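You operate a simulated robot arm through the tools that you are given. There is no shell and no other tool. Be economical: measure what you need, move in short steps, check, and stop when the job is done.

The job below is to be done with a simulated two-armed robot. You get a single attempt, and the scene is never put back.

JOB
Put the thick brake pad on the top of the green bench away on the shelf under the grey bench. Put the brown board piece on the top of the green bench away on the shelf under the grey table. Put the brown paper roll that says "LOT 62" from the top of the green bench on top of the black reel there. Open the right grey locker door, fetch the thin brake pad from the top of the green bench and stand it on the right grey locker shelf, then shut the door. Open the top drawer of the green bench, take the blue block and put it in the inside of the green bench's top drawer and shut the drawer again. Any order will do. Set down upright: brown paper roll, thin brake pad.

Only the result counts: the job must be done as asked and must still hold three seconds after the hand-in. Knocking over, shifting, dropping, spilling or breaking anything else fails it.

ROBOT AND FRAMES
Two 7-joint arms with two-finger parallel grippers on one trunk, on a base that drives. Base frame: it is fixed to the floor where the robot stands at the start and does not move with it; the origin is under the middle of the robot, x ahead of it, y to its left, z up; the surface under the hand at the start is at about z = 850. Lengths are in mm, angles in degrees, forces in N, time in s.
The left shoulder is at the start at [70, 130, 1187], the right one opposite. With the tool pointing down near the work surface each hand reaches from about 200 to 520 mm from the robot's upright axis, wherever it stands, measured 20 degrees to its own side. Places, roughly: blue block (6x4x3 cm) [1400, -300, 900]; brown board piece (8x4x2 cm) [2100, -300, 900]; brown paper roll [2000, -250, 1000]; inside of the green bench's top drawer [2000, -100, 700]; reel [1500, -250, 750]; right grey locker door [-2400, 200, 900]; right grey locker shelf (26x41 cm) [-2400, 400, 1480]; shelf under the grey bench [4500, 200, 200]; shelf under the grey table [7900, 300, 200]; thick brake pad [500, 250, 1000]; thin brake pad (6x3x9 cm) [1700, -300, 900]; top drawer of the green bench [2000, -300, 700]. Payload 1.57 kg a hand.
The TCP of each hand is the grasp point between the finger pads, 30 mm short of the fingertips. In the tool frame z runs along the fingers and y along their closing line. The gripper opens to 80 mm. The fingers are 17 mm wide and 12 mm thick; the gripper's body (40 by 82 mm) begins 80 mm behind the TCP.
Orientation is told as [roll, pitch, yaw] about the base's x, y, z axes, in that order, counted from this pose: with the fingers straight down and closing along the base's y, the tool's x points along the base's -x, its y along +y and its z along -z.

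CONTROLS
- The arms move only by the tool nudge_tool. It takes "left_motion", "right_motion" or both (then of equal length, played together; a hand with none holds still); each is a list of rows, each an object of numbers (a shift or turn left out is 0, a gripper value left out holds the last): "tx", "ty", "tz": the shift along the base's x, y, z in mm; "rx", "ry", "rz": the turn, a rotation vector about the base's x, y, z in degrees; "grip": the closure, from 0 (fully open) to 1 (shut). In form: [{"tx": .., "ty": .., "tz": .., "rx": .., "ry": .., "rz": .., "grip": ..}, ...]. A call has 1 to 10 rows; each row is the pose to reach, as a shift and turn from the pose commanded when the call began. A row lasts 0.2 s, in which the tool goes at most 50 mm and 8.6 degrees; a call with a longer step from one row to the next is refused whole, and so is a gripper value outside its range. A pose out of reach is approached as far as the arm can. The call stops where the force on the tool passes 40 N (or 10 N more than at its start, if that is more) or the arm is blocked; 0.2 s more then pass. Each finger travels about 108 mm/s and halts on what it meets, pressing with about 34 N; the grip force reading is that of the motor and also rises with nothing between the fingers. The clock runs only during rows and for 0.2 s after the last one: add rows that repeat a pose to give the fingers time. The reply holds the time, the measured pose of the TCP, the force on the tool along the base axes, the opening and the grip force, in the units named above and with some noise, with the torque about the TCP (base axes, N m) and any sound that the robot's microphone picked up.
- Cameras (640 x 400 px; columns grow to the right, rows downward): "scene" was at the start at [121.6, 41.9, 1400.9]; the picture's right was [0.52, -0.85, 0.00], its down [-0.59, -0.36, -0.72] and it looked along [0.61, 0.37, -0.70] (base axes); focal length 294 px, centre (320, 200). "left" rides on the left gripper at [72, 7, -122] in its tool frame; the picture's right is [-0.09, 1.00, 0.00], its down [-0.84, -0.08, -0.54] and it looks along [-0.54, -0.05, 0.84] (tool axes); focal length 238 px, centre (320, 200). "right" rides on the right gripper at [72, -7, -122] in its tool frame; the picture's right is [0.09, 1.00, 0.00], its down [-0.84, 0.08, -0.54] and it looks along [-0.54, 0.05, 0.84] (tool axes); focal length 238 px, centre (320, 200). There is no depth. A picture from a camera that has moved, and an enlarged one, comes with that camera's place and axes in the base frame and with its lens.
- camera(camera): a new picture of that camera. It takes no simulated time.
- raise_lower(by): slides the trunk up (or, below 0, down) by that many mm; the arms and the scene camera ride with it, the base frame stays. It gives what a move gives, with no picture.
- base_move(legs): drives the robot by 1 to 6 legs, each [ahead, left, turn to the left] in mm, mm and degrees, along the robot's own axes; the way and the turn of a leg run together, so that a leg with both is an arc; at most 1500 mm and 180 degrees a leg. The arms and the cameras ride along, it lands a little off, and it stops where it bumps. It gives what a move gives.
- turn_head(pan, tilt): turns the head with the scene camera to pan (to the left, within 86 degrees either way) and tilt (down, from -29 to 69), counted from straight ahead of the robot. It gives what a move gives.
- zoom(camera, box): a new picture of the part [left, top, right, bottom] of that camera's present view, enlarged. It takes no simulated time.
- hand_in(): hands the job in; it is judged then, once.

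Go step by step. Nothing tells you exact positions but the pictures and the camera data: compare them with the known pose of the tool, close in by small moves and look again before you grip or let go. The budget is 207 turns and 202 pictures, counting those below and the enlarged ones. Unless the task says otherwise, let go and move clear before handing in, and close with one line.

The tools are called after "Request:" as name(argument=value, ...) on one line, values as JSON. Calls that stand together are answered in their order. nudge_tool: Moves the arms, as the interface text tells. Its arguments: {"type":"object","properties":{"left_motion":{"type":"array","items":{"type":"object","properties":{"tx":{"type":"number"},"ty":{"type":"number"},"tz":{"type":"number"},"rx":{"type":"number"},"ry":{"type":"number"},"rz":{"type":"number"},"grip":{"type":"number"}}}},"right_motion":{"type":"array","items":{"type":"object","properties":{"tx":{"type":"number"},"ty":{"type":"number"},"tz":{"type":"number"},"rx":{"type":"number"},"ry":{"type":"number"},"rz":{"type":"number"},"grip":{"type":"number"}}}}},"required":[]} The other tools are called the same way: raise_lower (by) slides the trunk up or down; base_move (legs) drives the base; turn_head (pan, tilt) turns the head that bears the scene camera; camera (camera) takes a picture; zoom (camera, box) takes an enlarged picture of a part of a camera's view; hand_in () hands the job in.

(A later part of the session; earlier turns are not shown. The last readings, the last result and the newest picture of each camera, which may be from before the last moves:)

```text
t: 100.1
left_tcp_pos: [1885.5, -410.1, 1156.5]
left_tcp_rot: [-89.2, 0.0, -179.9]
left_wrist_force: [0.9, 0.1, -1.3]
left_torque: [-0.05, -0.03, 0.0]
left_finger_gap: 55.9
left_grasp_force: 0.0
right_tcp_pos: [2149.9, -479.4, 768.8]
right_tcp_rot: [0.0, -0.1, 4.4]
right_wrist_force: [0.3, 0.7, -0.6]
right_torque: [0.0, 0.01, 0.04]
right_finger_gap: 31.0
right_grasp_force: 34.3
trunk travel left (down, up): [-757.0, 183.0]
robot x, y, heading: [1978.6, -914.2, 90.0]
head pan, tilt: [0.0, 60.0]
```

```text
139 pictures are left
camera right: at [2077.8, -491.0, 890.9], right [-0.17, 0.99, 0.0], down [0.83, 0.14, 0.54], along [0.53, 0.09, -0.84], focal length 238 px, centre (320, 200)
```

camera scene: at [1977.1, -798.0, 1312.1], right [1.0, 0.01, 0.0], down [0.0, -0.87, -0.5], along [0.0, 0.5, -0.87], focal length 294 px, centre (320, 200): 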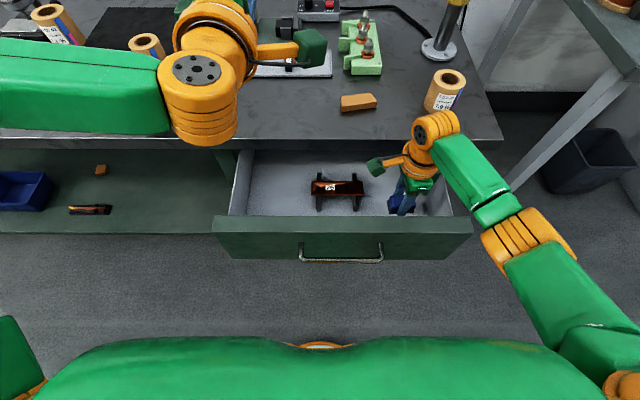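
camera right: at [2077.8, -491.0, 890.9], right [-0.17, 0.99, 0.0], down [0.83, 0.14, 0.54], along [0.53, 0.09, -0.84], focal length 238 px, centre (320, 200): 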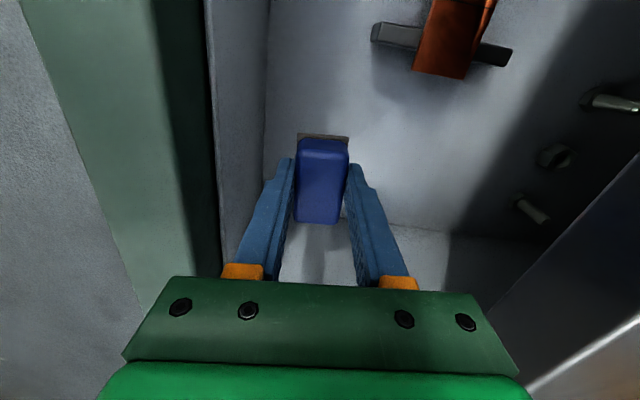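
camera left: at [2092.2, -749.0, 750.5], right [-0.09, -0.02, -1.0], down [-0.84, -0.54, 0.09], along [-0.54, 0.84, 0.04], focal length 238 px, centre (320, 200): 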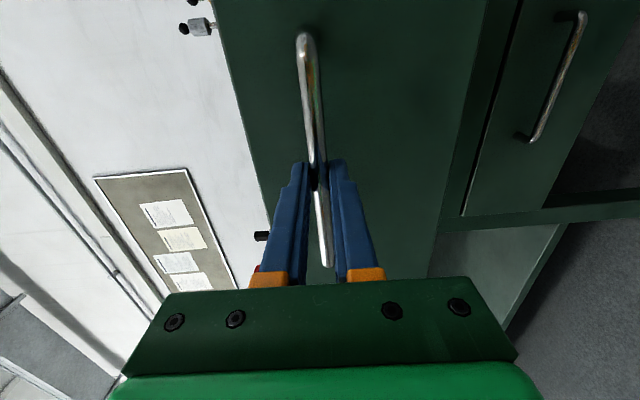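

Inside the drawer. I lower stepwise until contact.

Request:
nudge_tool(right_motion=[{"tz": -15}, {"tz": -25}, {"tz": -32}, {"tz": -38}, {"tz": -44}, {"tz": -48}, {"tz": -52}])

Request:
camera(camera="right")

```text
t: 101.7
left_tcp_pos: [1886.0, -410.6, 1155.6]
left_tcp_rot: [-89.2, 0.0, -180.0]
left_wrist_force: [-0.2, 0.3, -0.6]
left_torque: [-0.01, 0.03, 0.01]
left_finger_gap: 55.8
left_grasp_force: 0.1
right_tcp_pos: [2148.4, -481.1, 715.6]
right_tcp_rot: [-0.1, 0.1, 4.3]
right_wrist_force: [0.1, 1.3, -0.5]
right_torque: [0.02, 0.02, -0.03]
right_finger_gap: 31.0
right_grasp_force: 34.2
trunk travel left (down, up): [-757.0, 183.0]
robot x, y, heading: [1976.6, -914.6, 90.4]
head pan, tilt: [0.0, 60.0]
```

```text
138 pictures are left
camera right: at [2076.4, -491.6, 838.5], right [-0.17, 0.99, 0.0], down [0.83, 0.14, 0.54], along [0.53, 0.09, -0.84], focal length 238 px, centre (320, 200)
```

right: 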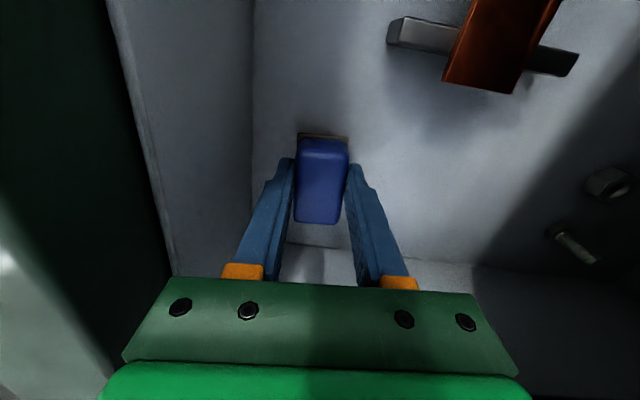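

Request:
nudge_tool(right_motion=[{"tz": -5}, {"tz": -10}, {"tz": -15}, {"tz": -20}, {"tz": -24}, {"tz": -28}])

```text
t: 103.1
left_tcp_pos: [1884.7, -418.5, 1159.8]
left_tcp_rot: [-89.6, 0.1, -180.1]
left_wrist_force: [-0.5, -0.2, 0.7]
left_torque: [0.04, -0.01, 0.0]
left_finger_gap: 55.9
left_grasp_force: 0.0
right_tcp_pos: [2147.7, -485.8, 694.7]
right_tcp_rot: [0.5, -0.2, 4.3]
right_wrist_force: [5.7, 0.8, 32.2]
right_torque: [-0.32, -0.14, 0.02]
right_finger_gap: 30.8
right_grasp_force: 34.5
trunk travel left (down, up): [-757.0, 183.0]
robot x, y, heading: [1975.8, -912.7, 90.3]
head pan, tilt: [0.0, 60.0]
```

Contact with the drawer floor. I relieve the push, release and lift out.

Request:
nudge_tool(right_motion=[{"tz": 4}, {"tz": 4, "grip": 0.5}, {"tz": 4, "grip": 0.35}, {"tz": 4, "grip": 0.35}, {"tz": 50}, {"tz": 95}, {"tz": 140}, {"tz": 185}, {"tz": 230}, {"tz": 275}])

Request:
camera(camera="scene")

Request:
camera(camera="right")

```text
t: 105.3
left_tcp_pos: [1884.4, -412.4, 1157.8]
left_tcp_rot: [-89.2, 0.1, -179.9]
left_wrist_force: [-0.2, -1.3, 0.1]
left_torque: [-0.01, 0.0, 0.0]
left_finger_gap: 56.0
left_grasp_force: 0.1
right_tcp_pos: [2147.3, -481.4, 963.6]
right_tcp_rot: [0.0, -0.1, 4.2]
right_wrist_force: [-0.5, 0.4, -0.2]
right_torque: [-0.02, -0.01, 0.0]
right_finger_gap: 51.9
right_grasp_force: 0.1
trunk travel left (down, up): [-757.0, 183.0]
robot x, y, heading: [1976.6, -914.4, 90.4]
head pan, tilt: [0.0, 60.0]
```

```text
137 pictures are left
camera scene: at [1976.2, -798.6, 1312.1], right [1.0, 0.01, 0.0], down [0.01, -0.87, -0.5], along [0.0, 0.5, -0.87], focal length 294 px, centre (320, 200)
```

scene: 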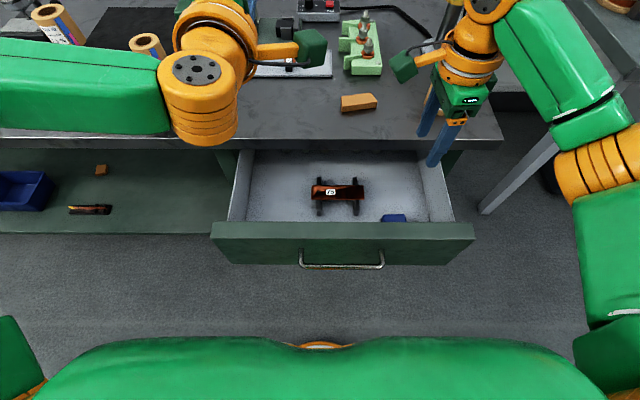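

```text
136 pictures are left
camera right: at [2076.2, -491.8, 1086.0], right [-0.16, 0.99, 0.0], down [0.83, 0.14, 0.54], along [0.54, 0.09, -0.84], focal length 238 px, centre (320, 200)
```

right: 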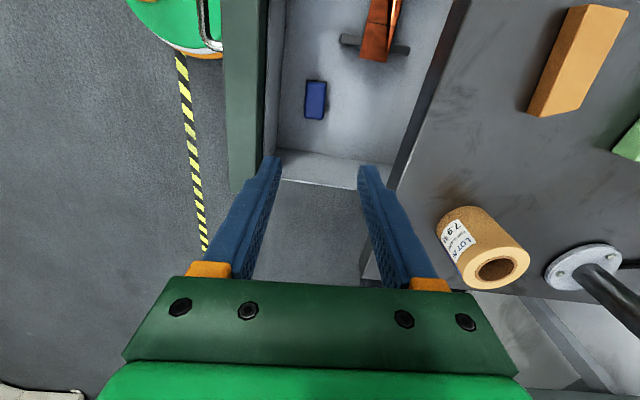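

Block is in. To shut the drawer I retract the right hand, back off, realign the left hand with the handle and push by driving.

Request:
nudge_tool(right_motion=[{"ty": -45, "tz": 20}, {"ty": -90, "tz": 40}, {"ty": -130, "tz": 60}])

Request:
base_move(legs=[[-330, 0, 0], [0, -130, 0]])

Request:
raise_lower(by=-400)

Request:
camera(camera="left")

```text
t: 106.1
left_tcp_pos: [1885.8, -412.7, 1157.3]
left_tcp_rot: [-89.2, 0.0, -179.9]
left_wrist_force: [-0.8, -0.3, -0.2]
left_torque: [0.01, -0.01, 0.03]
left_finger_gap: 56.4
left_grasp_force: 0.1
right_tcp_pos: [2148.3, -612.2, 1023.0]
right_tcp_rot: [0.0, 0.1, 4.2]
right_wrist_force: [0.2, 0.5, -0.3]
right_torque: [0.0, -0.03, 0.0]
right_finger_gap: 52.0
right_grasp_force: 0.0
trunk travel left (down, up): [-757.0, 183.0]
robot x, y, heading: [1978.2, -915.7, 89.8]
head pan, tilt: [0.0, 60.0]
```

```text
t: 109.2
left_tcp_pos: [2015.0, -741.7, 1156.2]
left_tcp_rot: [-89.2, 0.2, -179.9]
left_wrist_force: [0.2, 0.1, -0.8]
left_torque: [0.01, 0.01, -0.04]
left_finger_gap: 56.2
left_grasp_force: 0.1
right_tcp_pos: [2279.5, -940.3, 1021.5]
right_tcp_rot: [0.0, -0.1, 4.5]
right_wrist_force: [-0.3, 0.3, -0.6]
right_torque: [0.0, -0.01, 0.01]
right_finger_gap: 51.9
right_grasp_force: 0.0
trunk travel left (down, up): [-757.0, 183.0]
robot x, y, heading: [2107.6, -1240.0, 90.2]
head pan, tilt: [0.0, 60.0]
```

```text
t: 113.0
left_tcp_pos: [2018.0, -741.9, 756.6]
left_tcp_rot: [-89.2, -0.1, -179.9]
left_wrist_force: [-0.5, 0.5, -0.3]
left_torque: [0.02, 0.01, 0.02]
left_finger_gap: 56.0
left_grasp_force: 0.1
right_tcp_pos: [2281.6, -940.9, 623.3]
right_tcp_rot: [0.0, 0.1, 4.4]
right_wrist_force: [-0.3, 0.0, 0.3]
right_torque: [-0.06, -0.02, 0.01]
right_finger_gap: 52.0
right_grasp_force: 0.1
trunk travel left (down, up): [-357.0, 583.0]
robot x, y, heading: [2106.4, -1245.4, 90.6]
head pan, tilt: [0.0, 60.0]
```

```text
135 pictures are left
camera left: at [2089.6, -863.3, 751.5], right [-0.09, -0.01, -1.0], down [-0.84, -0.54, 0.08], along [-0.54, 0.84, 0.04], focal length 238 px, centre (320, 200)
```

left: 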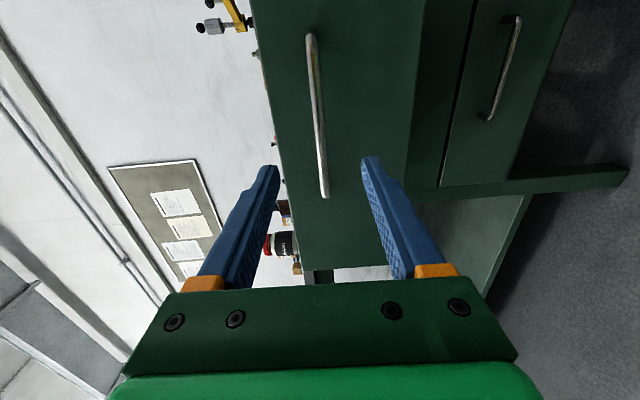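

Aligned with the handle. I drive ahead to push it shut.

Request:
base_move(legs=[[330, 0, 0]])

Request:
camera(camera="left")

Request:
camera(camera="scene")

```text
t: 115.2
left_tcp_pos: [2017.4, -412.6, 755.8]
left_tcp_rot: [-89.1, 0.0, 179.9]
left_wrist_force: [0.1, -0.1, 0.6]
left_torque: [0.01, 0.04, -0.02]
left_finger_gap: 56.2
left_grasp_force: 0.0
right_tcp_pos: [2280.5, -612.2, 622.7]
right_tcp_rot: [0.0, 0.1, 4.2]
right_wrist_force: [-0.5, -0.9, 0.4]
right_torque: [-0.03, -0.01, 0.0]
right_finger_gap: 51.8
right_grasp_force: 0.1
trunk travel left (down, up): [-357.0, 583.0]
robot x, y, heading: [2107.4, -915.1, 90.2]
head pan, tilt: [0.0, 60.0]
```

```text
134 pictures are left
camera left: at [2089.1, -534.3, 751.3], right [-0.09, -0.01, -1.0], down [-0.84, -0.54, 0.09], along [-0.54, 0.84, 0.04], focal length 238 px, centre (320, 200)
```

left: 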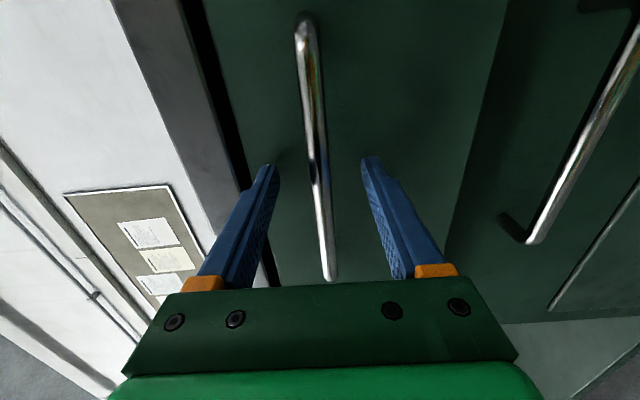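

```text
133 pictures are left
camera scene: at [2107.9, -798.8, 912.1], right [1.0, 0.0, 0.0], down [0.0, -0.87, -0.5], along [0.0, 0.5, -0.87], focal length 294 px, centre (320, 200)
```

scene: 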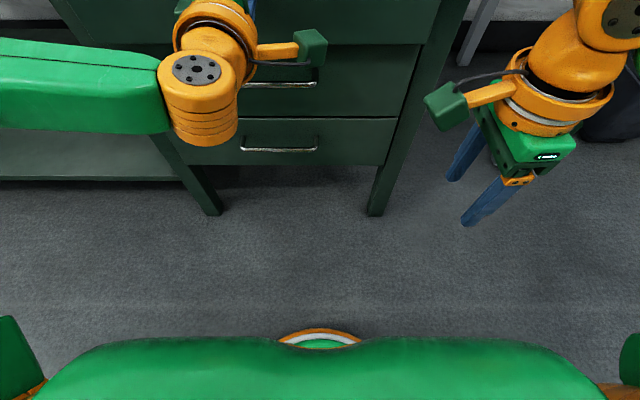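

Nearly closed; I push a bit further until contact force.

Request:
base_move(legs=[[32, 0, 0]])

Request:
camera(camera="left")

```text
t: 116.1
left_tcp_pos: [2016.7, -385.5, 757.8]
left_tcp_rot: [-89.5, 0.0, 179.9]
left_wrist_force: [-0.4, -8.4, -0.8]
left_torque: [0.23, -0.01, 0.09]
left_finger_gap: 55.7
left_grasp_force: 0.0
right_tcp_pos: [2280.4, -583.8, 622.9]
right_tcp_rot: [0.1, 0.0, 4.2]
right_wrist_force: [0.3, -0.3, 0.2]
right_torque: [0.03, 0.04, 0.02]
right_finger_gap: 51.9
right_grasp_force: 0.0
trunk travel left (down, up): [-357.0, 583.0]
robot x, y, heading: [2107.2, -886.6, 90.1]
head pan, tilt: [0.0, 60.0]
stopped in leg 1: the force on the tool passed its limit at 95 N (the readings are from after the stop); the commanded pose is now the measured one
```

```text
132 pictures are left
camera left: at [2088.7, -508.6, 752.5], right [-0.09, -0.01, -1.0], down [-0.84, -0.54, 0.08], along [-0.54, 0.84, 0.04], focal length 238 px, centre (320, 200)
```

left: 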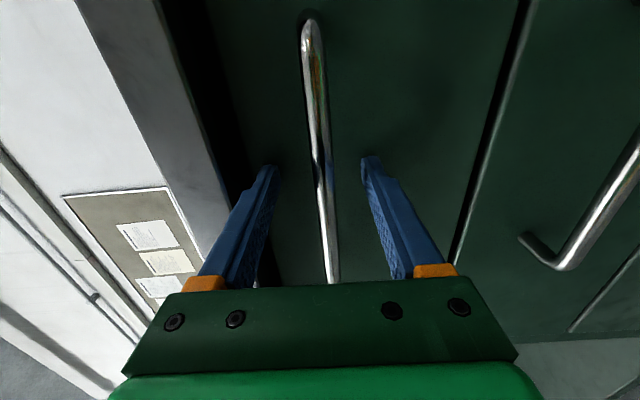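

Drawer is shut. Next the thin pad; I'll back off, raise the trunk and take a closer look at it.

Request:
base_move(legs=[[-110, 0, 0]])

Request:
raise_lower(by=357)

Request:
base_move(legs=[[0, 430, 0]])

Request:
turn_head(pan=5, tilt=40)

Request:
camera(camera="scene")

```text
t: 117.3
left_tcp_pos: [2018.0, -493.4, 757.6]
left_tcp_rot: [-89.4, 0.0, 179.9]
left_wrist_force: [-0.8, 0.3, 0.8]
left_torque: [-0.02, -0.01, -0.03]
left_finger_gap: 56.0
left_grasp_force: 0.1
right_tcp_pos: [2280.9, -692.9, 624.5]
right_tcp_rot: [0.0, 0.0, 4.2]
right_wrist_force: [-0.6, -0.8, 0.6]
right_torque: [0.01, 0.01, 0.0]
right_finger_gap: 52.0
right_grasp_force: 0.0
trunk travel left (down, up): [-357.0, 583.0]
robot x, y, heading: [2105.7, -993.9, 90.2]
head pan, tilt: [0.0, 60.0]
```

```text
t: 120.8
left_tcp_pos: [2017.9, -494.2, 1114.0]
left_tcp_rot: [-89.3, 0.0, 179.9]
left_wrist_force: [0.6, 0.3, 0.3]
left_torque: [0.01, -0.02, -0.04]
left_finger_gap: 56.0
left_grasp_force: 0.0
right_tcp_pos: [2279.3, -692.5, 979.1]
right_tcp_rot: [0.0, 0.0, 4.2]
right_wrist_force: [0.4, -0.2, 0.5]
right_torque: [-0.01, 0.0, -0.01]
right_finger_gap: 52.1
right_grasp_force: 0.0
trunk travel left (down, up): [-714.0, 226.0]
robot x, y, heading: [2102.3, -997.6, 90.3]
head pan, tilt: [0.0, 60.0]
```

```text
t: 123.4
left_tcp_pos: [1587.5, -497.1, 1115.1]
left_tcp_rot: [-89.2, 0.0, -180.0]
left_wrist_force: [0.0, -0.4, 0.6]
left_torque: [0.01, -0.05, -0.01]
left_finger_gap: 56.1
left_grasp_force: 0.0
right_tcp_pos: [1852.2, -694.5, 980.1]
right_tcp_rot: [0.0, 0.1, 4.4]
right_wrist_force: [0.9, -0.7, 0.4]
right_torque: [0.01, -0.01, -0.02]
right_finger_gap: 52.0
right_grasp_force: 0.1
trunk travel left (down, up): [-714.0, 226.0]
robot x, y, heading: [1677.8, -999.4, 90.5]
head pan, tilt: [0.0, 60.0]
```

```text
t: 124.2
left_tcp_pos: [1588.2, -497.9, 1114.5]
left_tcp_rot: [-89.3, 0.0, -179.9]
left_wrist_force: [-0.1, -1.1, 0.4]
left_torque: [-0.02, 0.0, 0.0]
left_finger_gap: 55.6
left_grasp_force: 0.0
right_tcp_pos: [1851.2, -694.6, 979.9]
right_tcp_rot: [0.0, 0.1, 4.4]
right_wrist_force: [-0.3, -0.7, 0.1]
right_torque: [-0.01, 0.0, -0.03]
right_finger_gap: 52.2
right_grasp_force: 0.0
trunk travel left (down, up): [-714.0, 226.0]
robot x, y, heading: [1678.7, -996.9, 90.5]
head pan, tilt: [5.0, 40.0]
```

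```text
131 pictures are left
camera scene: at [1671.2, -864.4, 1295.8], right [1.0, 0.1, 0.0], down [0.06, -0.64, -0.77], along [-0.07, 0.76, -0.64], focal length 294 px, centre (320, 200)
```

scene: 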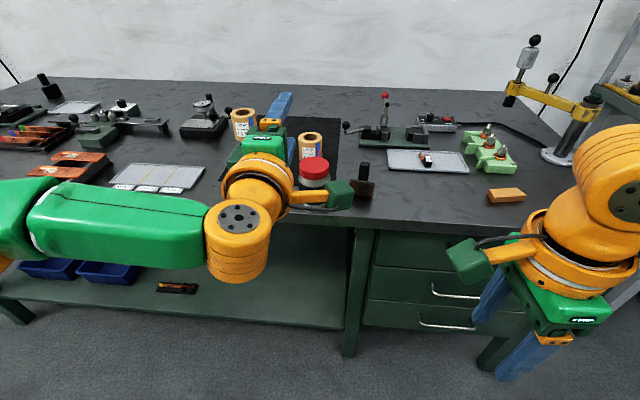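

Request:
zoom(camera="scene", box=[325, 145, 405, 215])

Request:
base_move(legs=[[0, -250, 0]])

Request:
turn_head(pan=30, tilt=35)

Request:
camera(camera="scene")

```text
5.71 times, centred on (365, 180) of scene
camera zoom: at [1671.2, -864.4, 1295.8], right [1.0, 0.1, 0.0], down [0.06, -0.64, -0.77], along [-0.07, 0.76, -0.64], focal length 1677 px, centre (63, 314)
```

zoom: 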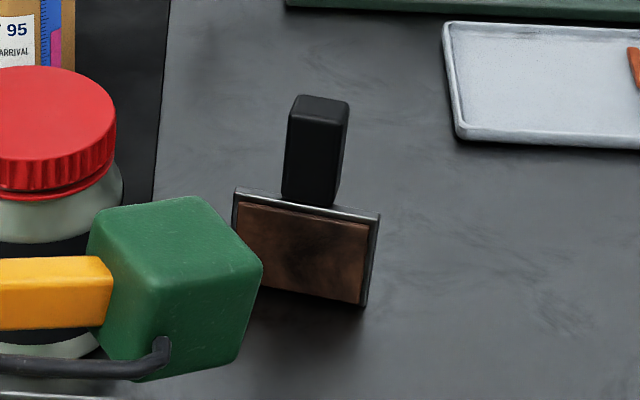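

```text
t: 126.0
left_tcp_pos: [1836.3, -495.0, 1113.6]
left_tcp_rot: [-89.3, 0.1, -179.7]
left_wrist_force: [-0.2, -0.4, 0.7]
left_torque: [0.04, 0.02, 0.01]
left_finger_gap: 56.0
left_grasp_force: 0.0
right_tcp_pos: [2100.2, -692.6, 980.3]
right_tcp_rot: [0.1, -0.1, 4.5]
right_wrist_force: [-0.4, -0.2, -0.1]
right_torque: [0.0, 0.0, 0.09]
right_finger_gap: 51.9
right_grasp_force: 0.1
trunk travel left (down, up): [-714.0, 226.0]
robot x, y, heading: [1928.6, -998.6, 90.6]
head pan, tilt: [5.0, 40.0]
```

```text
t: 126.9
left_tcp_pos: [1836.7, -495.7, 1114.2]
left_tcp_rot: [-89.3, 0.0, -179.8]
left_wrist_force: [0.4, 0.4, 0.5]
left_torque: [0.0, -0.02, -0.01]
left_finger_gap: 56.1
left_grasp_force: 0.0
right_tcp_pos: [2100.9, -690.8, 980.9]
right_tcp_rot: [0.0, 0.0, 4.5]
right_wrist_force: [0.3, -0.2, 0.2]
right_torque: [-0.01, 0.0, 0.02]
right_finger_gap: 51.8
right_grasp_force: 0.0
trunk travel left (down, up): [-714.0, 226.0]
robot x, y, heading: [1927.5, -995.1, 90.6]
head pan, tilt: [30.0, 35.0]
```

```text
129 pictures are left
camera scene: at [1884.8, -870.8, 1303.4], right [0.86, 0.51, 0.0], down [0.29, -0.49, -0.82], along [-0.42, 0.71, -0.57], focal length 294 px, centre (320, 200)
```

scene: 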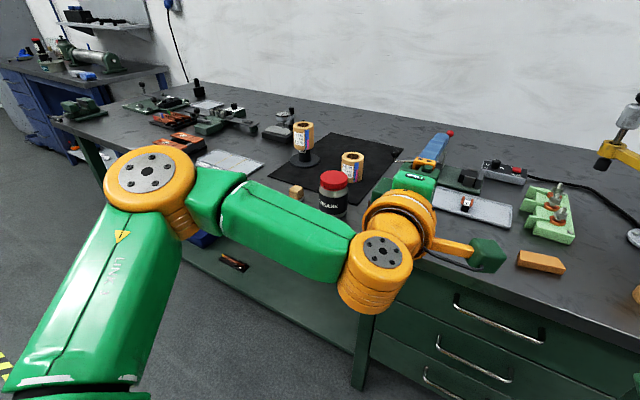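

The thin pad stands upright with a handle block on top. Before choosing the grasp I'll go see and open the locker; driving along the aisle.

Request:
base_move(legs=[[-80, 0, -0.6], [0, 1500, 0], [0, 1500, 0]])

Request:
turn_head(pan=60, tilt=15)

Request:
camera(camera="scene")

```text
t: 142.1
left_tcp_pos: [-1181.9, -608.4, 1115.4]
left_tcp_rot: [-89.2, 0.0, -178.8]
left_wrist_force: [0.5, -0.2, 0.5]
left_torque: [-0.03, -0.01, 0.0]
left_finger_gap: 55.9
left_grasp_force: 0.0
right_tcp_pos: [-914.8, -799.8, 980.3]
right_tcp_rot: [-0.1, 0.1, 5.5]
right_wrist_force: [1.0, 0.3, 0.6]
right_torque: [0.02, 0.02, 0.0]
right_finger_gap: 51.8
right_grasp_force: 0.0
trunk travel left (down, up): [-714.0, 226.0]
robot x, y, heading: [-1076.1, -1106.6, 91.5]
head pan, tilt: [30.0, 35.0]
```

```text
t: 143.0
left_tcp_pos: [-1180.9, -607.7, 1114.4]
left_tcp_rot: [-89.3, 0.1, -178.7]
left_wrist_force: [0.7, 0.0, 0.0]
left_torque: [-0.02, 0.01, -0.04]
left_finger_gap: 56.0
left_grasp_force: 0.0
right_tcp_pos: [-915.2, -800.5, 980.2]
right_tcp_rot: [-0.1, 0.0, 5.3]
right_wrist_force: [-0.4, -1.1, -0.9]
right_torque: [0.01, 0.01, 0.02]
right_finger_gap: 52.0
right_grasp_force: 0.1
trunk travel left (down, up): [-714.0, 226.0]
robot x, y, heading: [-1080.5, -1109.7, 91.4]
head pan, tilt: [60.0, 15.0]
```

```text
128 pictures are left
camera scene: at [-1162.0, -1012.9, 1335.4], right [0.48, 0.88, 0.0], down [0.23, -0.12, -0.97], along [-0.85, 0.46, -0.26], focal length 294 px, centre (320, 200)
```

scene: 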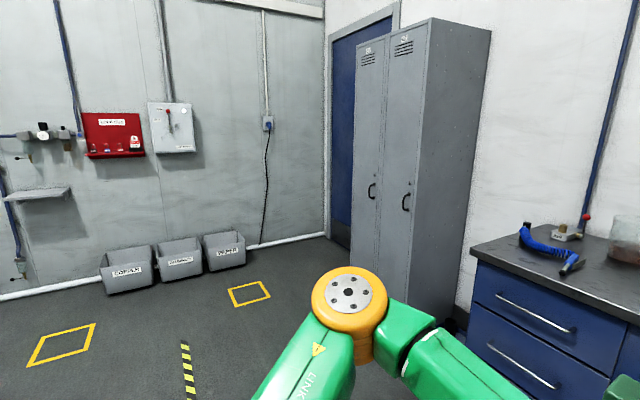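

The two grey lockers are against the wall, doors facing the aisle. I drive on to stand in front.

Request:
base_move(legs=[[0, 1000, -1.4]])

Request:
turn_head(pan=10, tilt=5)

Request:
camera(camera="scene")

```text
t: 148.2
left_tcp_pos: [-2164.4, -623.5, 1113.8]
left_tcp_rot: [-89.4, 0.0, -180.0]
left_wrist_force: [0.4, -0.8, 0.4]
left_torque: [-0.03, 0.03, 0.0]
left_finger_gap: 55.9
left_grasp_force: 0.2
right_tcp_pos: [-1900.8, -821.0, 979.7]
right_tcp_rot: [0.1, 0.0, 4.3]
right_wrist_force: [0.2, 0.3, 0.3]
right_torque: [0.02, 0.0, 0.02]
right_finger_gap: 52.1
right_grasp_force: 0.0
trunk travel left (down, up): [-714.0, 226.0]
robot x, y, heading: [-2078.3, -1124.6, 90.4]
head pan, tilt: [60.0, 15.0]
```

```text
t: 149.4
left_tcp_pos: [-2165.0, -623.7, 1114.5]
left_tcp_rot: [-89.4, 0.0, -180.0]
left_wrist_force: [-0.1, 1.0, 0.1]
left_torque: [0.02, -0.02, 0.04]
left_finger_gap: 55.8
left_grasp_force: 0.0
right_tcp_pos: [-1901.4, -820.5, 979.7]
right_tcp_rot: [0.1, -0.1, 4.3]
right_wrist_force: [0.2, 0.2, 0.2]
right_torque: [0.0, 0.0, -0.03]
right_finger_gap: 51.9
right_grasp_force: 0.2
trunk travel left (down, up): [-714.0, 226.0]
robot x, y, heading: [-2074.3, -1122.6, 90.5]
head pan, tilt: [10.0, 5.0]
```

```text
127 pictures are left
camera scene: at [-2089.6, -984.7, 1351.6], right [0.98, 0.18, 0.0], down [0.02, -0.09, -1.0], along [-0.18, 0.98, -0.09], focal length 294 px, centre (320, 200)
```

scene: 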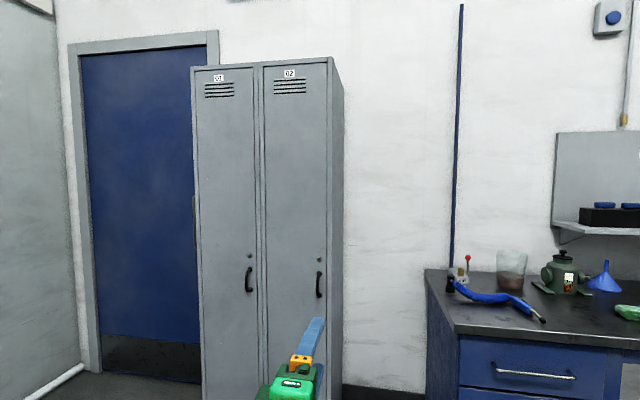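

The right door's handle is at about (-2299, 143, 913), hinge on the left. I need the left fingers to close horizontally: rotating the hand about its pointing axis.

Request:
nudge_tool(left_motion=[{"ry": -8.5}, {"ry": -17}, {"ry": -25.5}, {"ry": -34}, {"ry": -42.5}, {"ry": -51}, {"ry": -59.5}, {"ry": -68}, {"ry": -76.5}, {"ry": -85}])

Request:
zoom(camera="scene", box=[250, 230, 350, 310])

Request:
camera(camera="left")

```text
t: 151.6
left_tcp_pos: [-2166.0, -622.9, 1113.3]
left_tcp_rot: [-87.0, 85.1, -177.7]
left_wrist_force: [0.3, -1.0, 0.2]
left_torque: [-0.01, 0.01, 0.01]
left_finger_gap: 55.9
left_grasp_force: 0.0
right_tcp_pos: [-1899.9, -821.8, 981.0]
right_tcp_rot: [-0.1, -0.1, 4.3]
right_wrist_force: [0.3, 0.1, 0.0]
right_torque: [0.02, 0.01, 0.01]
right_finger_gap: 52.1
right_grasp_force: 0.1
trunk travel left (down, up): [-714.0, 226.0]
robot x, y, heading: [-2072.2, -1123.5, 90.3]
head pan, tilt: [10.0, 5.0]
```

```text
5.00 times, centred on (300, 270) of scene
camera zoom: at [-2089.4, -984.7, 1351.6], right [0.98, 0.18, 0.0], down [0.02, -0.09, -1.0], along [-0.18, 0.98, -0.09], focal length 1468 px, centre (420, -150)
```

zoom: 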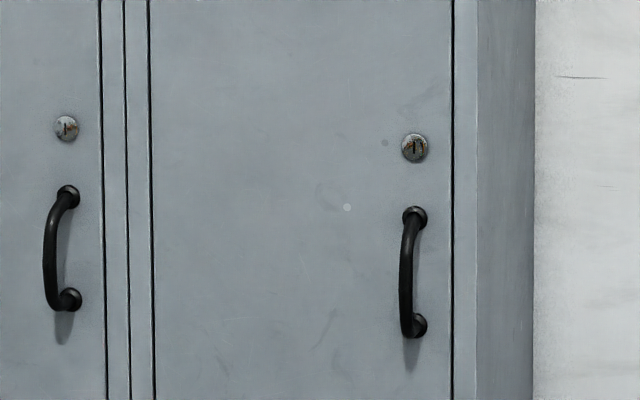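

```text
125 pictures are left
camera left: at [-2153.7, -745.4, 1186.0], right [0.98, -0.01, -0.18], down [-0.15, -0.54, -0.82], along [-0.08, 0.84, -0.54], focal length 238 px, centre (320, 200)
```

left: 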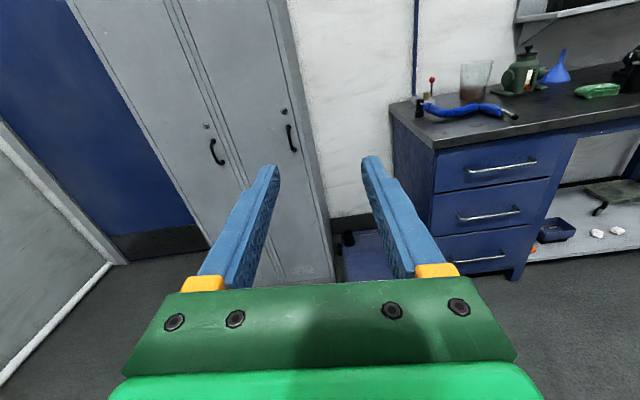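

That pose is reachable with the camera on top. I'll lower the trunk 201 mm and drive to line up with the door handle, stopping about 80 mm short.

Request:
raise_lower(by=-201)

Request:
base_move(legs=[[0, 133, 0], [670, 0, 0]])

Request:
camera(camera="left")

Request:
camera(camera="scene")

```text
t: 153.8
left_tcp_pos: [-2165.2, -623.7, 913.2]
left_tcp_rot: [-87.0, 85.0, -177.8]
left_wrist_force: [-0.6, 0.4, 0.3]
left_torque: [0.01, 0.0, 0.01]
left_finger_gap: 55.9
left_grasp_force: 0.1
right_tcp_pos: [-1900.8, -821.7, 778.5]
right_tcp_rot: [0.0, 0.0, 4.3]
right_wrist_force: [-0.3, 0.1, 0.7]
right_torque: [0.01, 0.01, 0.03]
right_finger_gap: 52.1
right_grasp_force: 0.0
trunk travel left (down, up): [-513.0, 427.0]
robot x, y, heading: [-2075.7, -1125.6, 90.3]
head pan, tilt: [10.0, 5.0]
```

```text
t: 158.3
left_tcp_pos: [-2307.1, 46.3, 913.8]
left_tcp_rot: [-86.9, 85.1, -177.4]
left_wrist_force: [0.0, 0.5, -0.1]
left_torque: [0.02, 0.03, -0.03]
left_finger_gap: 56.0
left_grasp_force: 0.2
right_tcp_pos: [-2041.8, -149.5, 778.5]
right_tcp_rot: [0.0, 0.1, 4.5]
right_wrist_force: [0.8, 1.2, 0.0]
right_torque: [0.0, 0.02, -0.01]
right_finger_gap: 51.8
right_grasp_force: 0.0
trunk travel left (down, up): [-513.0, 427.0]
robot x, y, heading: [-2210.9, -449.6, 90.7]
head pan, tilt: [10.0, 5.0]
```

```text
124 pictures are left
camera left: at [-2294.8, -75.0, 984.9], right [0.98, -0.01, -0.18], down [-0.15, -0.54, -0.82], along [-0.09, 0.84, -0.54], focal length 238 px, centre (320, 200)
```

left: 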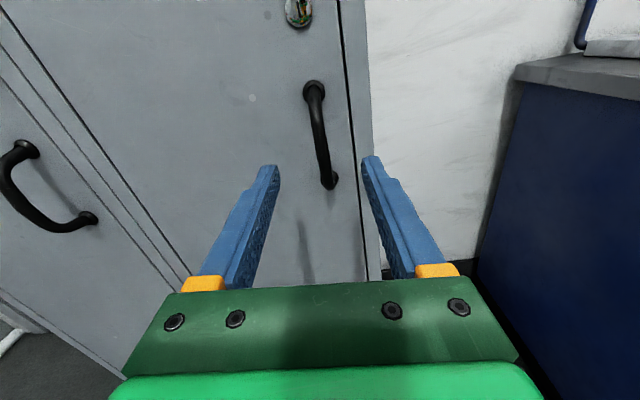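

```text
123 pictures are left
camera scene: at [-2229.5, -314.0, 1150.6], right [0.98, 0.19, 0.0], down [0.02, -0.09, -1.0], along [-0.18, 0.98, -0.09], focal length 294 px, centre (320, 200)
```

scene: 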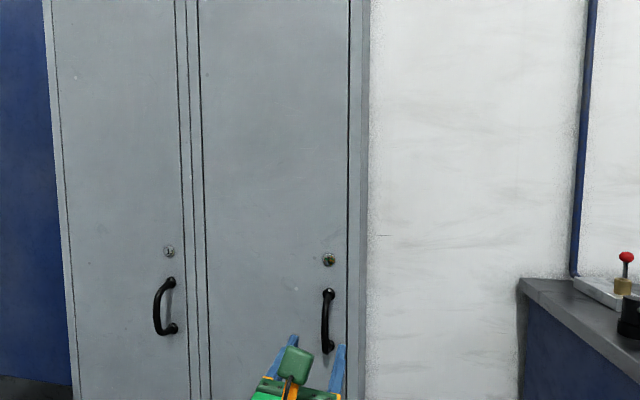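

The handle is between the fingers' lines at (-2305, ~138, 916). I drive ahead 85 mm.

Request:
base_move(legs=[[85, 0, 0]])

Request:
camera(camera="left")

```text
t: 159.5
left_tcp_pos: [-2307.6, 129.0, 913.1]
left_tcp_rot: [-84.7, 85.1, -175.3]
left_wrist_force: [-0.5, 0.3, 0.0]
left_torque: [-0.01, 0.0, -0.01]
left_finger_gap: 56.2
left_grasp_force: 0.0
right_tcp_pos: [-2044.1, -64.7, 779.0]
right_tcp_rot: [-0.1, 0.1, 4.7]
right_wrist_force: [0.6, 0.2, -0.7]
right_torque: [0.02, -0.01, -0.03]
right_finger_gap: 52.1
right_grasp_force: 0.0
trunk travel left (down, up): [-513.0, 427.0]
robot x, y, heading: [-2211.9, -371.5, 90.9]
head pan, tilt: [10.0, 5.0]
stopped in leg 1: the force on the tool passed its limit at 84 N (the readings are from after the stop); the commanded pose is now the measured one
```

```text
122 pictures are left
camera left: at [-2296.0, 7.8, 984.3], right [0.98, -0.01, -0.18], down [-0.15, -0.55, -0.82], along [-0.09, 0.84, -0.54], focal length 238 px, centre (320, 200)
```

left: 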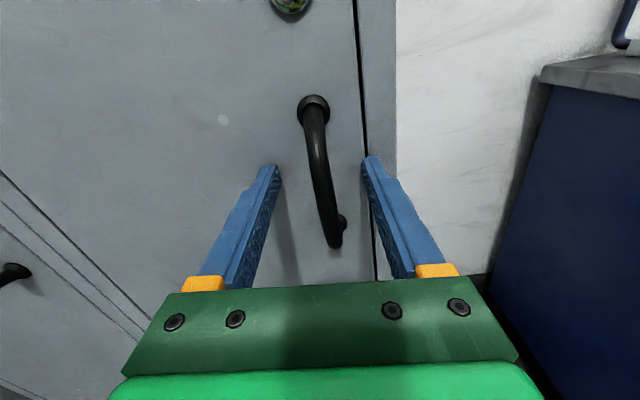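

Fingertips touch the door and the bar is between them. I ease back a few mm and close.

Request:
nudge_tool(left_motion=[{"ty": -5}, {"ty": -5, "grip": 0.6}, {"ty": -5, "grip": 1}, {"ty": -5, "grip": 1}])

Request:
camera(camera="left")

```text
t: 160.5
left_tcp_pos: [-2305.2, 124.2, 912.7]
left_tcp_rot: [-83.8, 85.0, -174.4]
left_wrist_force: [8.1, -2.8, -4.3]
left_torque: [-0.09, -0.57, 0.04]
left_finger_gap: 12.7
left_grasp_force: 29.9
right_tcp_pos: [-2041.5, -65.9, 778.9]
right_tcp_rot: [0.1, 0.0, 4.6]
right_wrist_force: [-0.1, 0.2, -0.7]
right_torque: [0.02, 0.01, -0.04]
right_finger_gap: 52.0
right_grasp_force: 0.0
trunk travel left (down, up): [-513.0, 427.0]
robot x, y, heading: [-2213.0, -367.3, 90.8]
head pan, tilt: [10.0, 5.0]
```

```text
121 pictures are left
camera left: at [-2293.2, 2.9, 984.1], right [0.98, -0.01, -0.18], down [-0.16, -0.55, -0.82], along [-0.09, 0.84, -0.54], focal length 238 px, centre (320, 200)
```

left: 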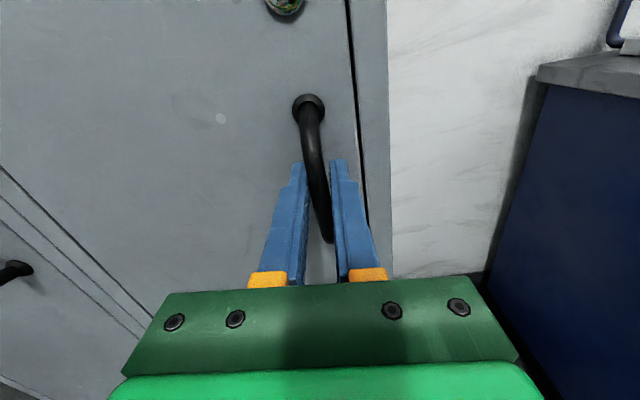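

Handle gripped. I pull the door along its arc with the base in small legs, to about 30°.

Request:
base_move(legs=[[-36, 10, 0], [-34, 16, 0], [-30, 22, 0]])

Request:
camera(camera="left")

Request:
camera(camera="scene")

```text
t: 162.3
left_tcp_pos: [-2351.1, 22.5, 912.7]
left_tcp_rot: [-85.2, 84.8, -175.8]
left_wrist_force: [14.0, -11.2, -12.9]
left_torque: [0.16, -0.52, -0.06]
left_finger_gap: 11.9
left_grasp_force: 29.1
right_tcp_pos: [-2088.1, -166.9, 777.9]
right_tcp_rot: [0.0, 0.3, 4.6]
right_wrist_force: [0.4, 0.0, -0.9]
right_torque: [0.02, -0.02, -0.03]
right_finger_gap: 52.0
right_grasp_force: 0.1
trunk travel left (down, up): [-513.0, 427.0]
robot x, y, heading: [-2259.5, -469.1, 91.1]
head pan, tilt: [10.0, 5.0]
```

```text
120 pictures are left
camera left: at [-2338.2, -99.2, 985.0], right [0.98, -0.01, -0.18], down [-0.16, -0.55, -0.82], along [-0.09, 0.84, -0.54], focal length 238 px, centre (320, 200)
```

left: 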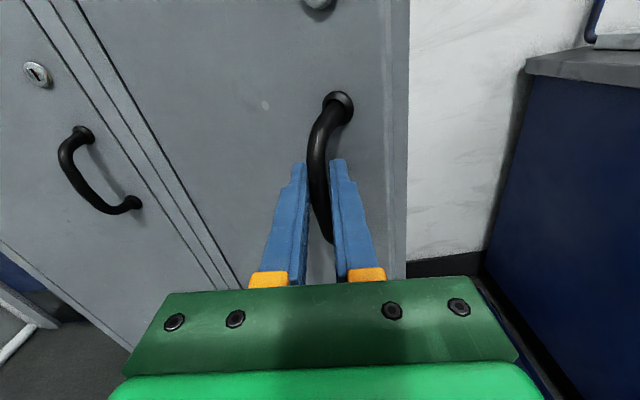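

```text
119 pictures are left
camera scene: at [-2272.7, -332.6, 1150.8], right [0.98, 0.19, 0.0], down [0.01, -0.08, -1.0], along [-0.19, 0.98, -0.09], focal length 294 px, centre (320, 200)
```

scene: 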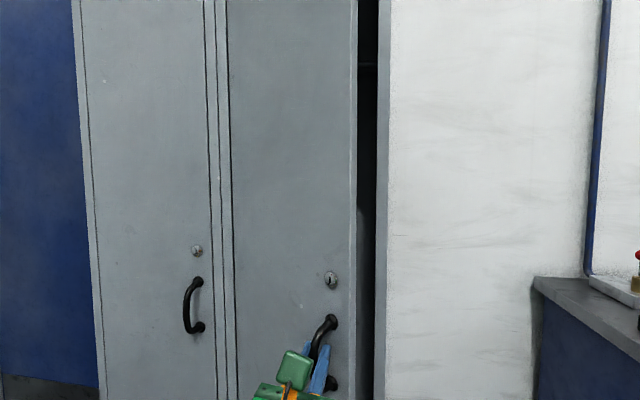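

The door is swinging. One more small leg, then I'll release.

Request:
base_move(legs=[[-26, 25, 0]])

Request:
nudge_tool(left_motion=[{"grip": 0.7}, {"grip": 0.3}, {"grip": 0.3}])

Request:
base_move(legs=[[-90, 0, 0]])

Request:
camera(camera="scene")

Request:
camera(camera="left")

```text
t: 163.2
left_tcp_pos: [-2376.3, -4.8, 913.8]
left_tcp_rot: [-85.4, 84.8, -176.1]
left_wrist_force: [7.6, -8.5, -5.9]
left_torque: [0.26, -0.49, -0.06]
left_finger_gap: 11.5
left_grasp_force: 28.7
right_tcp_pos: [-2113.1, -194.0, 778.9]
right_tcp_rot: [0.0, 0.2, 4.6]
right_wrist_force: [-0.1, 0.5, -0.3]
right_torque: [-0.03, 0.0, 0.02]
right_finger_gap: 52.0
right_grasp_force: 0.1
trunk travel left (down, up): [-513.0, 427.0]
robot x, y, heading: [-2283.5, -496.4, 90.7]
head pan, tilt: [10.0, 5.0]
```

```text
t: 164.0
left_tcp_pos: [-2378.1, -3.6, 912.8]
left_tcp_rot: [-84.0, 85.0, -174.7]
left_wrist_force: [0.2, -0.6, 0.2]
left_torque: [-0.02, -0.03, -0.02]
left_finger_gap: 56.1
left_grasp_force: 0.1
right_tcp_pos: [-2114.0, -193.4, 778.7]
right_tcp_rot: [-0.2, 0.0, 4.6]
right_wrist_force: [0.4, 0.1, 0.0]
right_torque: [0.02, 0.01, 0.01]
right_finger_gap: 52.3
right_grasp_force: 0.0
trunk travel left (down, up): [-513.0, 427.0]
robot x, y, heading: [-2284.8, -498.1, 90.6]
head pan, tilt: [10.0, 5.0]
```

```text
t: 165.1
left_tcp_pos: [-2376.8, -93.0, 910.8]
left_tcp_rot: [-84.0, 85.0, -174.8]
left_wrist_force: [-0.5, 0.0, 0.1]
left_torque: [0.01, -0.03, 0.01]
left_finger_gap: 56.0
left_grasp_force: 0.1
right_tcp_pos: [-2113.7, -282.2, 777.8]
right_tcp_rot: [-0.1, 0.1, 4.6]
right_wrist_force: [1.0, 0.0, 0.5]
right_torque: [0.02, 0.04, 0.01]
right_finger_gap: 51.9
right_grasp_force: 0.2
trunk travel left (down, up): [-513.0, 427.0]
robot x, y, heading: [-2282.3, -584.5, 90.8]
head pan, tilt: [10.0, 5.0]
```

```text
118 pictures are left
camera scene: at [-2300.7, -447.3, 1150.6], right [0.98, 0.19, 0.0], down [0.02, -0.09, -1.0], along [-0.19, 0.98, -0.09], focal length 294 px, centre (320, 200)
```

scene: 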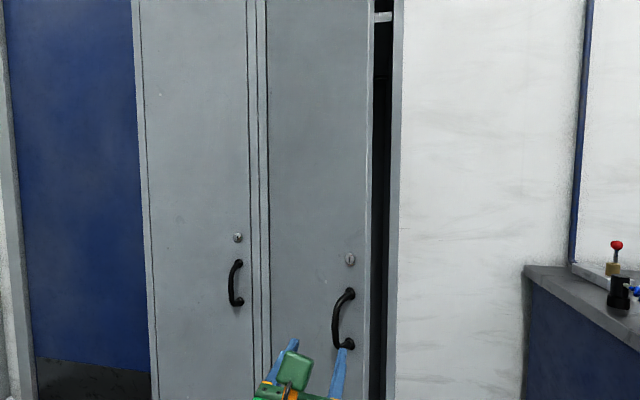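

```text
117 pictures are left
camera left: at [-2365.1, -214.3, 984.1], right [0.98, -0.01, -0.18], down [-0.16, -0.55, -0.82], along [-0.09, 0.84, -0.54], focal length 238 px, centre (320, 200)
```

left: 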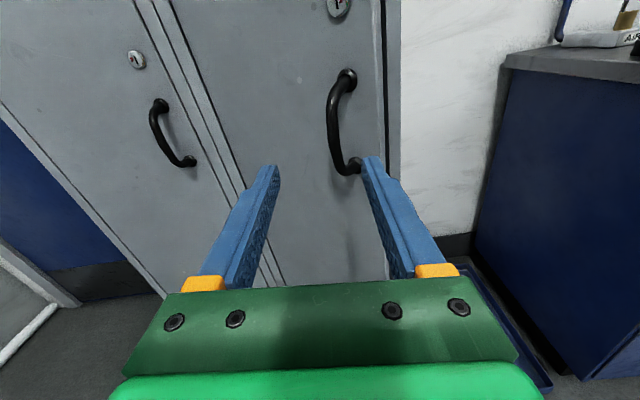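

The door stands about 30° open. I'll close the left fingers, swing the hand to point left-forward, and push the door open from inside its edge.

Request:
base_move(legs=[[-80, -150, 0]])

Request:
nudge_tool(left_motion=[{"rz": 8.5, "grip": 1}, {"rz": 17, "grip": 1}, {"rz": 25.5}, {"rz": 34}, {"rz": 42.5}, {"rz": 50}, {"rz": 50}])

Request:
camera(camera="left")

Request:
camera(camera="scene")

```text
t: 166.6
left_tcp_pos: [-2225.5, -171.6, 911.9]
left_tcp_rot: [-84.1, 85.0, -174.9]
left_wrist_force: [1.1, 0.1, 0.0]
left_torque: [0.02, -0.01, -0.03]
left_finger_gap: 56.1
left_grasp_force: 0.0
right_tcp_pos: [-1963.5, -360.9, 779.2]
right_tcp_rot: [-0.1, 0.1, 4.4]
right_wrist_force: [-0.5, -0.8, -0.3]
right_torque: [-0.01, 0.0, 0.01]
right_finger_gap: 51.9
right_grasp_force: 0.3
trunk travel left (down, up): [-513.0, 427.0]
robot x, y, heading: [-2135.4, -665.3, 90.6]
head pan, tilt: [10.0, 5.0]
```

```text
t: 168.2
left_tcp_pos: [-2406.0, -179.3, 926.0]
left_tcp_rot: [-83.8, 84.9, -124.9]
left_wrist_force: [-0.8, -0.1, -0.4]
left_torque: [-0.03, 0.01, -0.04]
left_finger_gap: 0.0
left_grasp_force: 21.3
left hand out of reach, approached as far as the arm can: row 1, 2, 3, 4, 5, 6, 7
right_tcp_pos: [-1963.3, -362.0, 779.9]
right_tcp_rot: [-0.1, -0.1, 4.4]
right_wrist_force: [-0.5, 0.4, -0.1]
right_torque: [0.01, 0.0, 0.01]
right_finger_gap: 52.3
right_grasp_force: 0.1
trunk travel left (down, up): [-513.0, 427.0]
robot x, y, heading: [-2137.4, -666.8, 90.9]
head pan, tilt: [10.0, 5.0]
```

```text
116 pictures are left
camera left: at [-2304.6, -249.5, 998.8], right [0.64, 0.74, -0.18], down [0.32, -0.47, -0.82], along [-0.7, 0.47, -0.54], focal length 238 px, centre (320, 200)
```

left: 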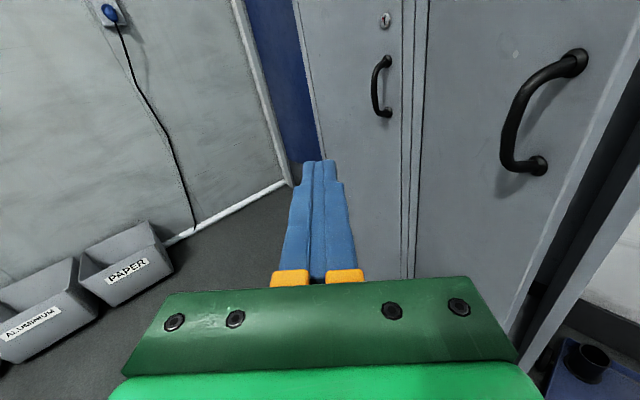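

```text
115 pictures are left
camera scene: at [-2150.8, -525.4, 1150.6], right [0.98, 0.19, 0.0], down [0.02, -0.09, -1.0], along [-0.18, 0.98, -0.09], focal length 294 px, centre (320, 200)
```

scene: 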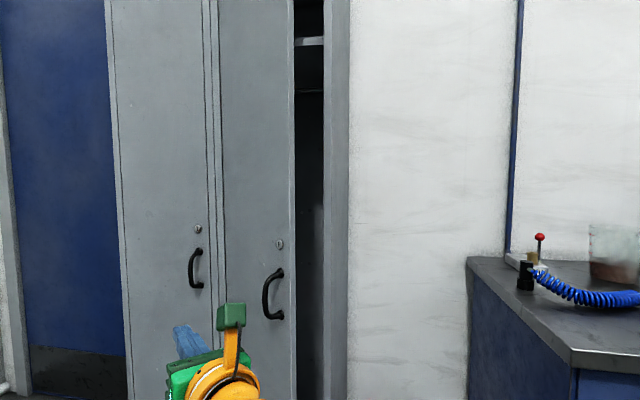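

The hand points left-forward now. Door edge is at about (-2312, 37), frame at (-2269, 165). I'll position the hand right of the gap.

Request:
nudge_tool(right_motion=[{"ty": -40}, {"ty": -70}])

Request:
base_move(legs=[[0, -193, -0.9], [192, 0, 0]])

Request:
camera(camera="left")

Request:
camera(camera="scene")

```text
t: 168.8
left_tcp_pos: [-2404.7, -180.5, 926.3]
left_tcp_rot: [-84.1, 85.0, -124.9]
left_wrist_force: [0.1, 0.6, 0.3]
left_torque: [-0.01, 0.01, -0.02]
left_finger_gap: 0.0
left_grasp_force: 21.5
right_tcp_pos: [-1962.0, -431.8, 778.6]
right_tcp_rot: [0.0, 0.0, 4.5]
right_wrist_force: [0.9, 0.4, -0.1]
right_torque: [0.01, -0.04, 0.0]
right_finger_gap: 51.8
right_grasp_force: 0.1
trunk travel left (down, up): [-513.0, 427.0]
robot x, y, heading: [-2132.4, -664.8, 90.7]
head pan, tilt: [10.0, 5.0]
```

```text
t: 171.5
left_tcp_pos: [-2201.7, 17.7, 926.8]
left_tcp_rot: [-83.9, 84.9, -125.6]
left_wrist_force: [0.7, 0.5, 0.4]
left_torque: [0.02, -0.01, 0.01]
left_finger_gap: 0.0
left_grasp_force: 20.8
right_tcp_pos: [-1764.1, -241.4, 777.6]
right_tcp_rot: [-0.2, 0.0, 3.6]
right_wrist_force: [-0.3, -0.8, -0.2]
right_torque: [0.02, 0.01, 0.0]
right_finger_gap: 51.8
right_grasp_force: 0.0
trunk travel left (down, up): [-513.0, 427.0]
robot x, y, heading: [-1940.5, -474.2, 89.8]
head pan, tilt: [10.0, 5.0]
```

```text
114 pictures are left
camera left: at [-2103.0, -53.0, 998.6], right [0.66, 0.73, -0.18], down [0.31, -0.48, -0.82], along [-0.69, 0.48, -0.54], focal length 238 px, centre (320, 200)
```

left: 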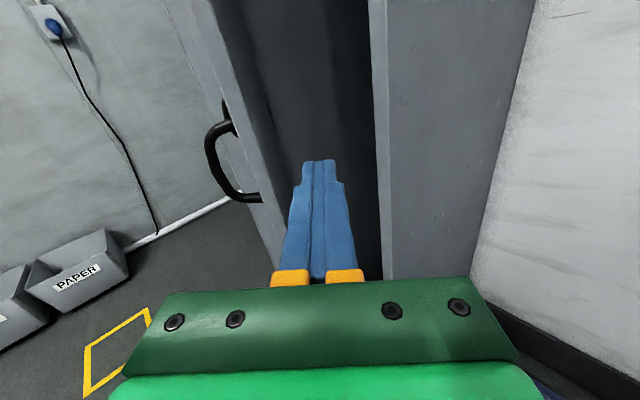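

```text
113 pictures are left
camera scene: at [-1953.8, -331.1, 1150.6], right [0.99, 0.17, 0.0], down [0.01, -0.09, -1.0], along [-0.17, 0.98, -0.09], focal length 294 px, centre (320, 200)
```

scene: 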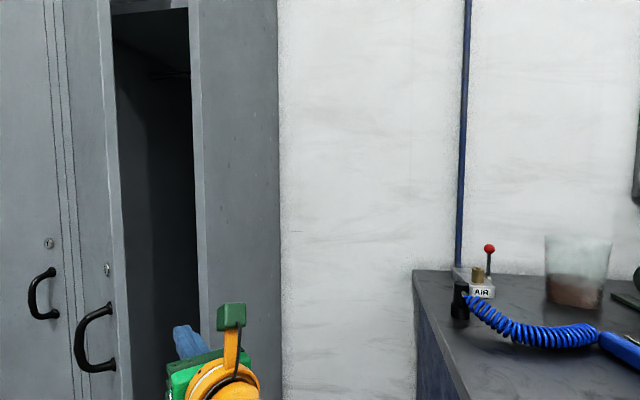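

The fingers point right into the gap. Moving in by left 100, ahead 64.

Request:
base_move(legs=[[64, 100, 0]])

Request:
camera(camera="left")

```text
t: 172.7
left_tcp_pos: [-2301.3, 82.5, 927.1]
left_tcp_rot: [-83.8, 84.9, -125.7]
left_wrist_force: [-0.1, -0.5, -0.7]
left_torque: [-0.03, -0.01, -0.01]
left_finger_gap: 0.0
left_grasp_force: 20.8
right_tcp_pos: [-1862.0, -175.6, 778.3]
right_tcp_rot: [0.0, 0.0, 3.6]
right_wrist_force: [0.0, -1.1, 0.5]
right_torque: [-0.03, -0.02, 0.03]
right_finger_gap: 52.1
right_grasp_force: 0.0
trunk travel left (down, up): [-513.0, 427.0]
robot x, y, heading: [-2036.5, -405.1, 89.9]
head pan, tilt: [10.0, 5.0]
```

```text
112 pictures are left
camera left: at [-2202.2, 11.3, 998.7], right [0.66, 0.73, -0.18], down [0.31, -0.48, -0.82], along [-0.69, 0.48, -0.54], focal length 238 px, centre (320, 200)
```

left: 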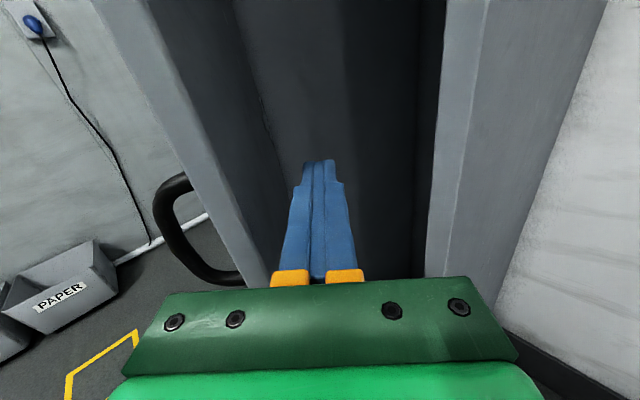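

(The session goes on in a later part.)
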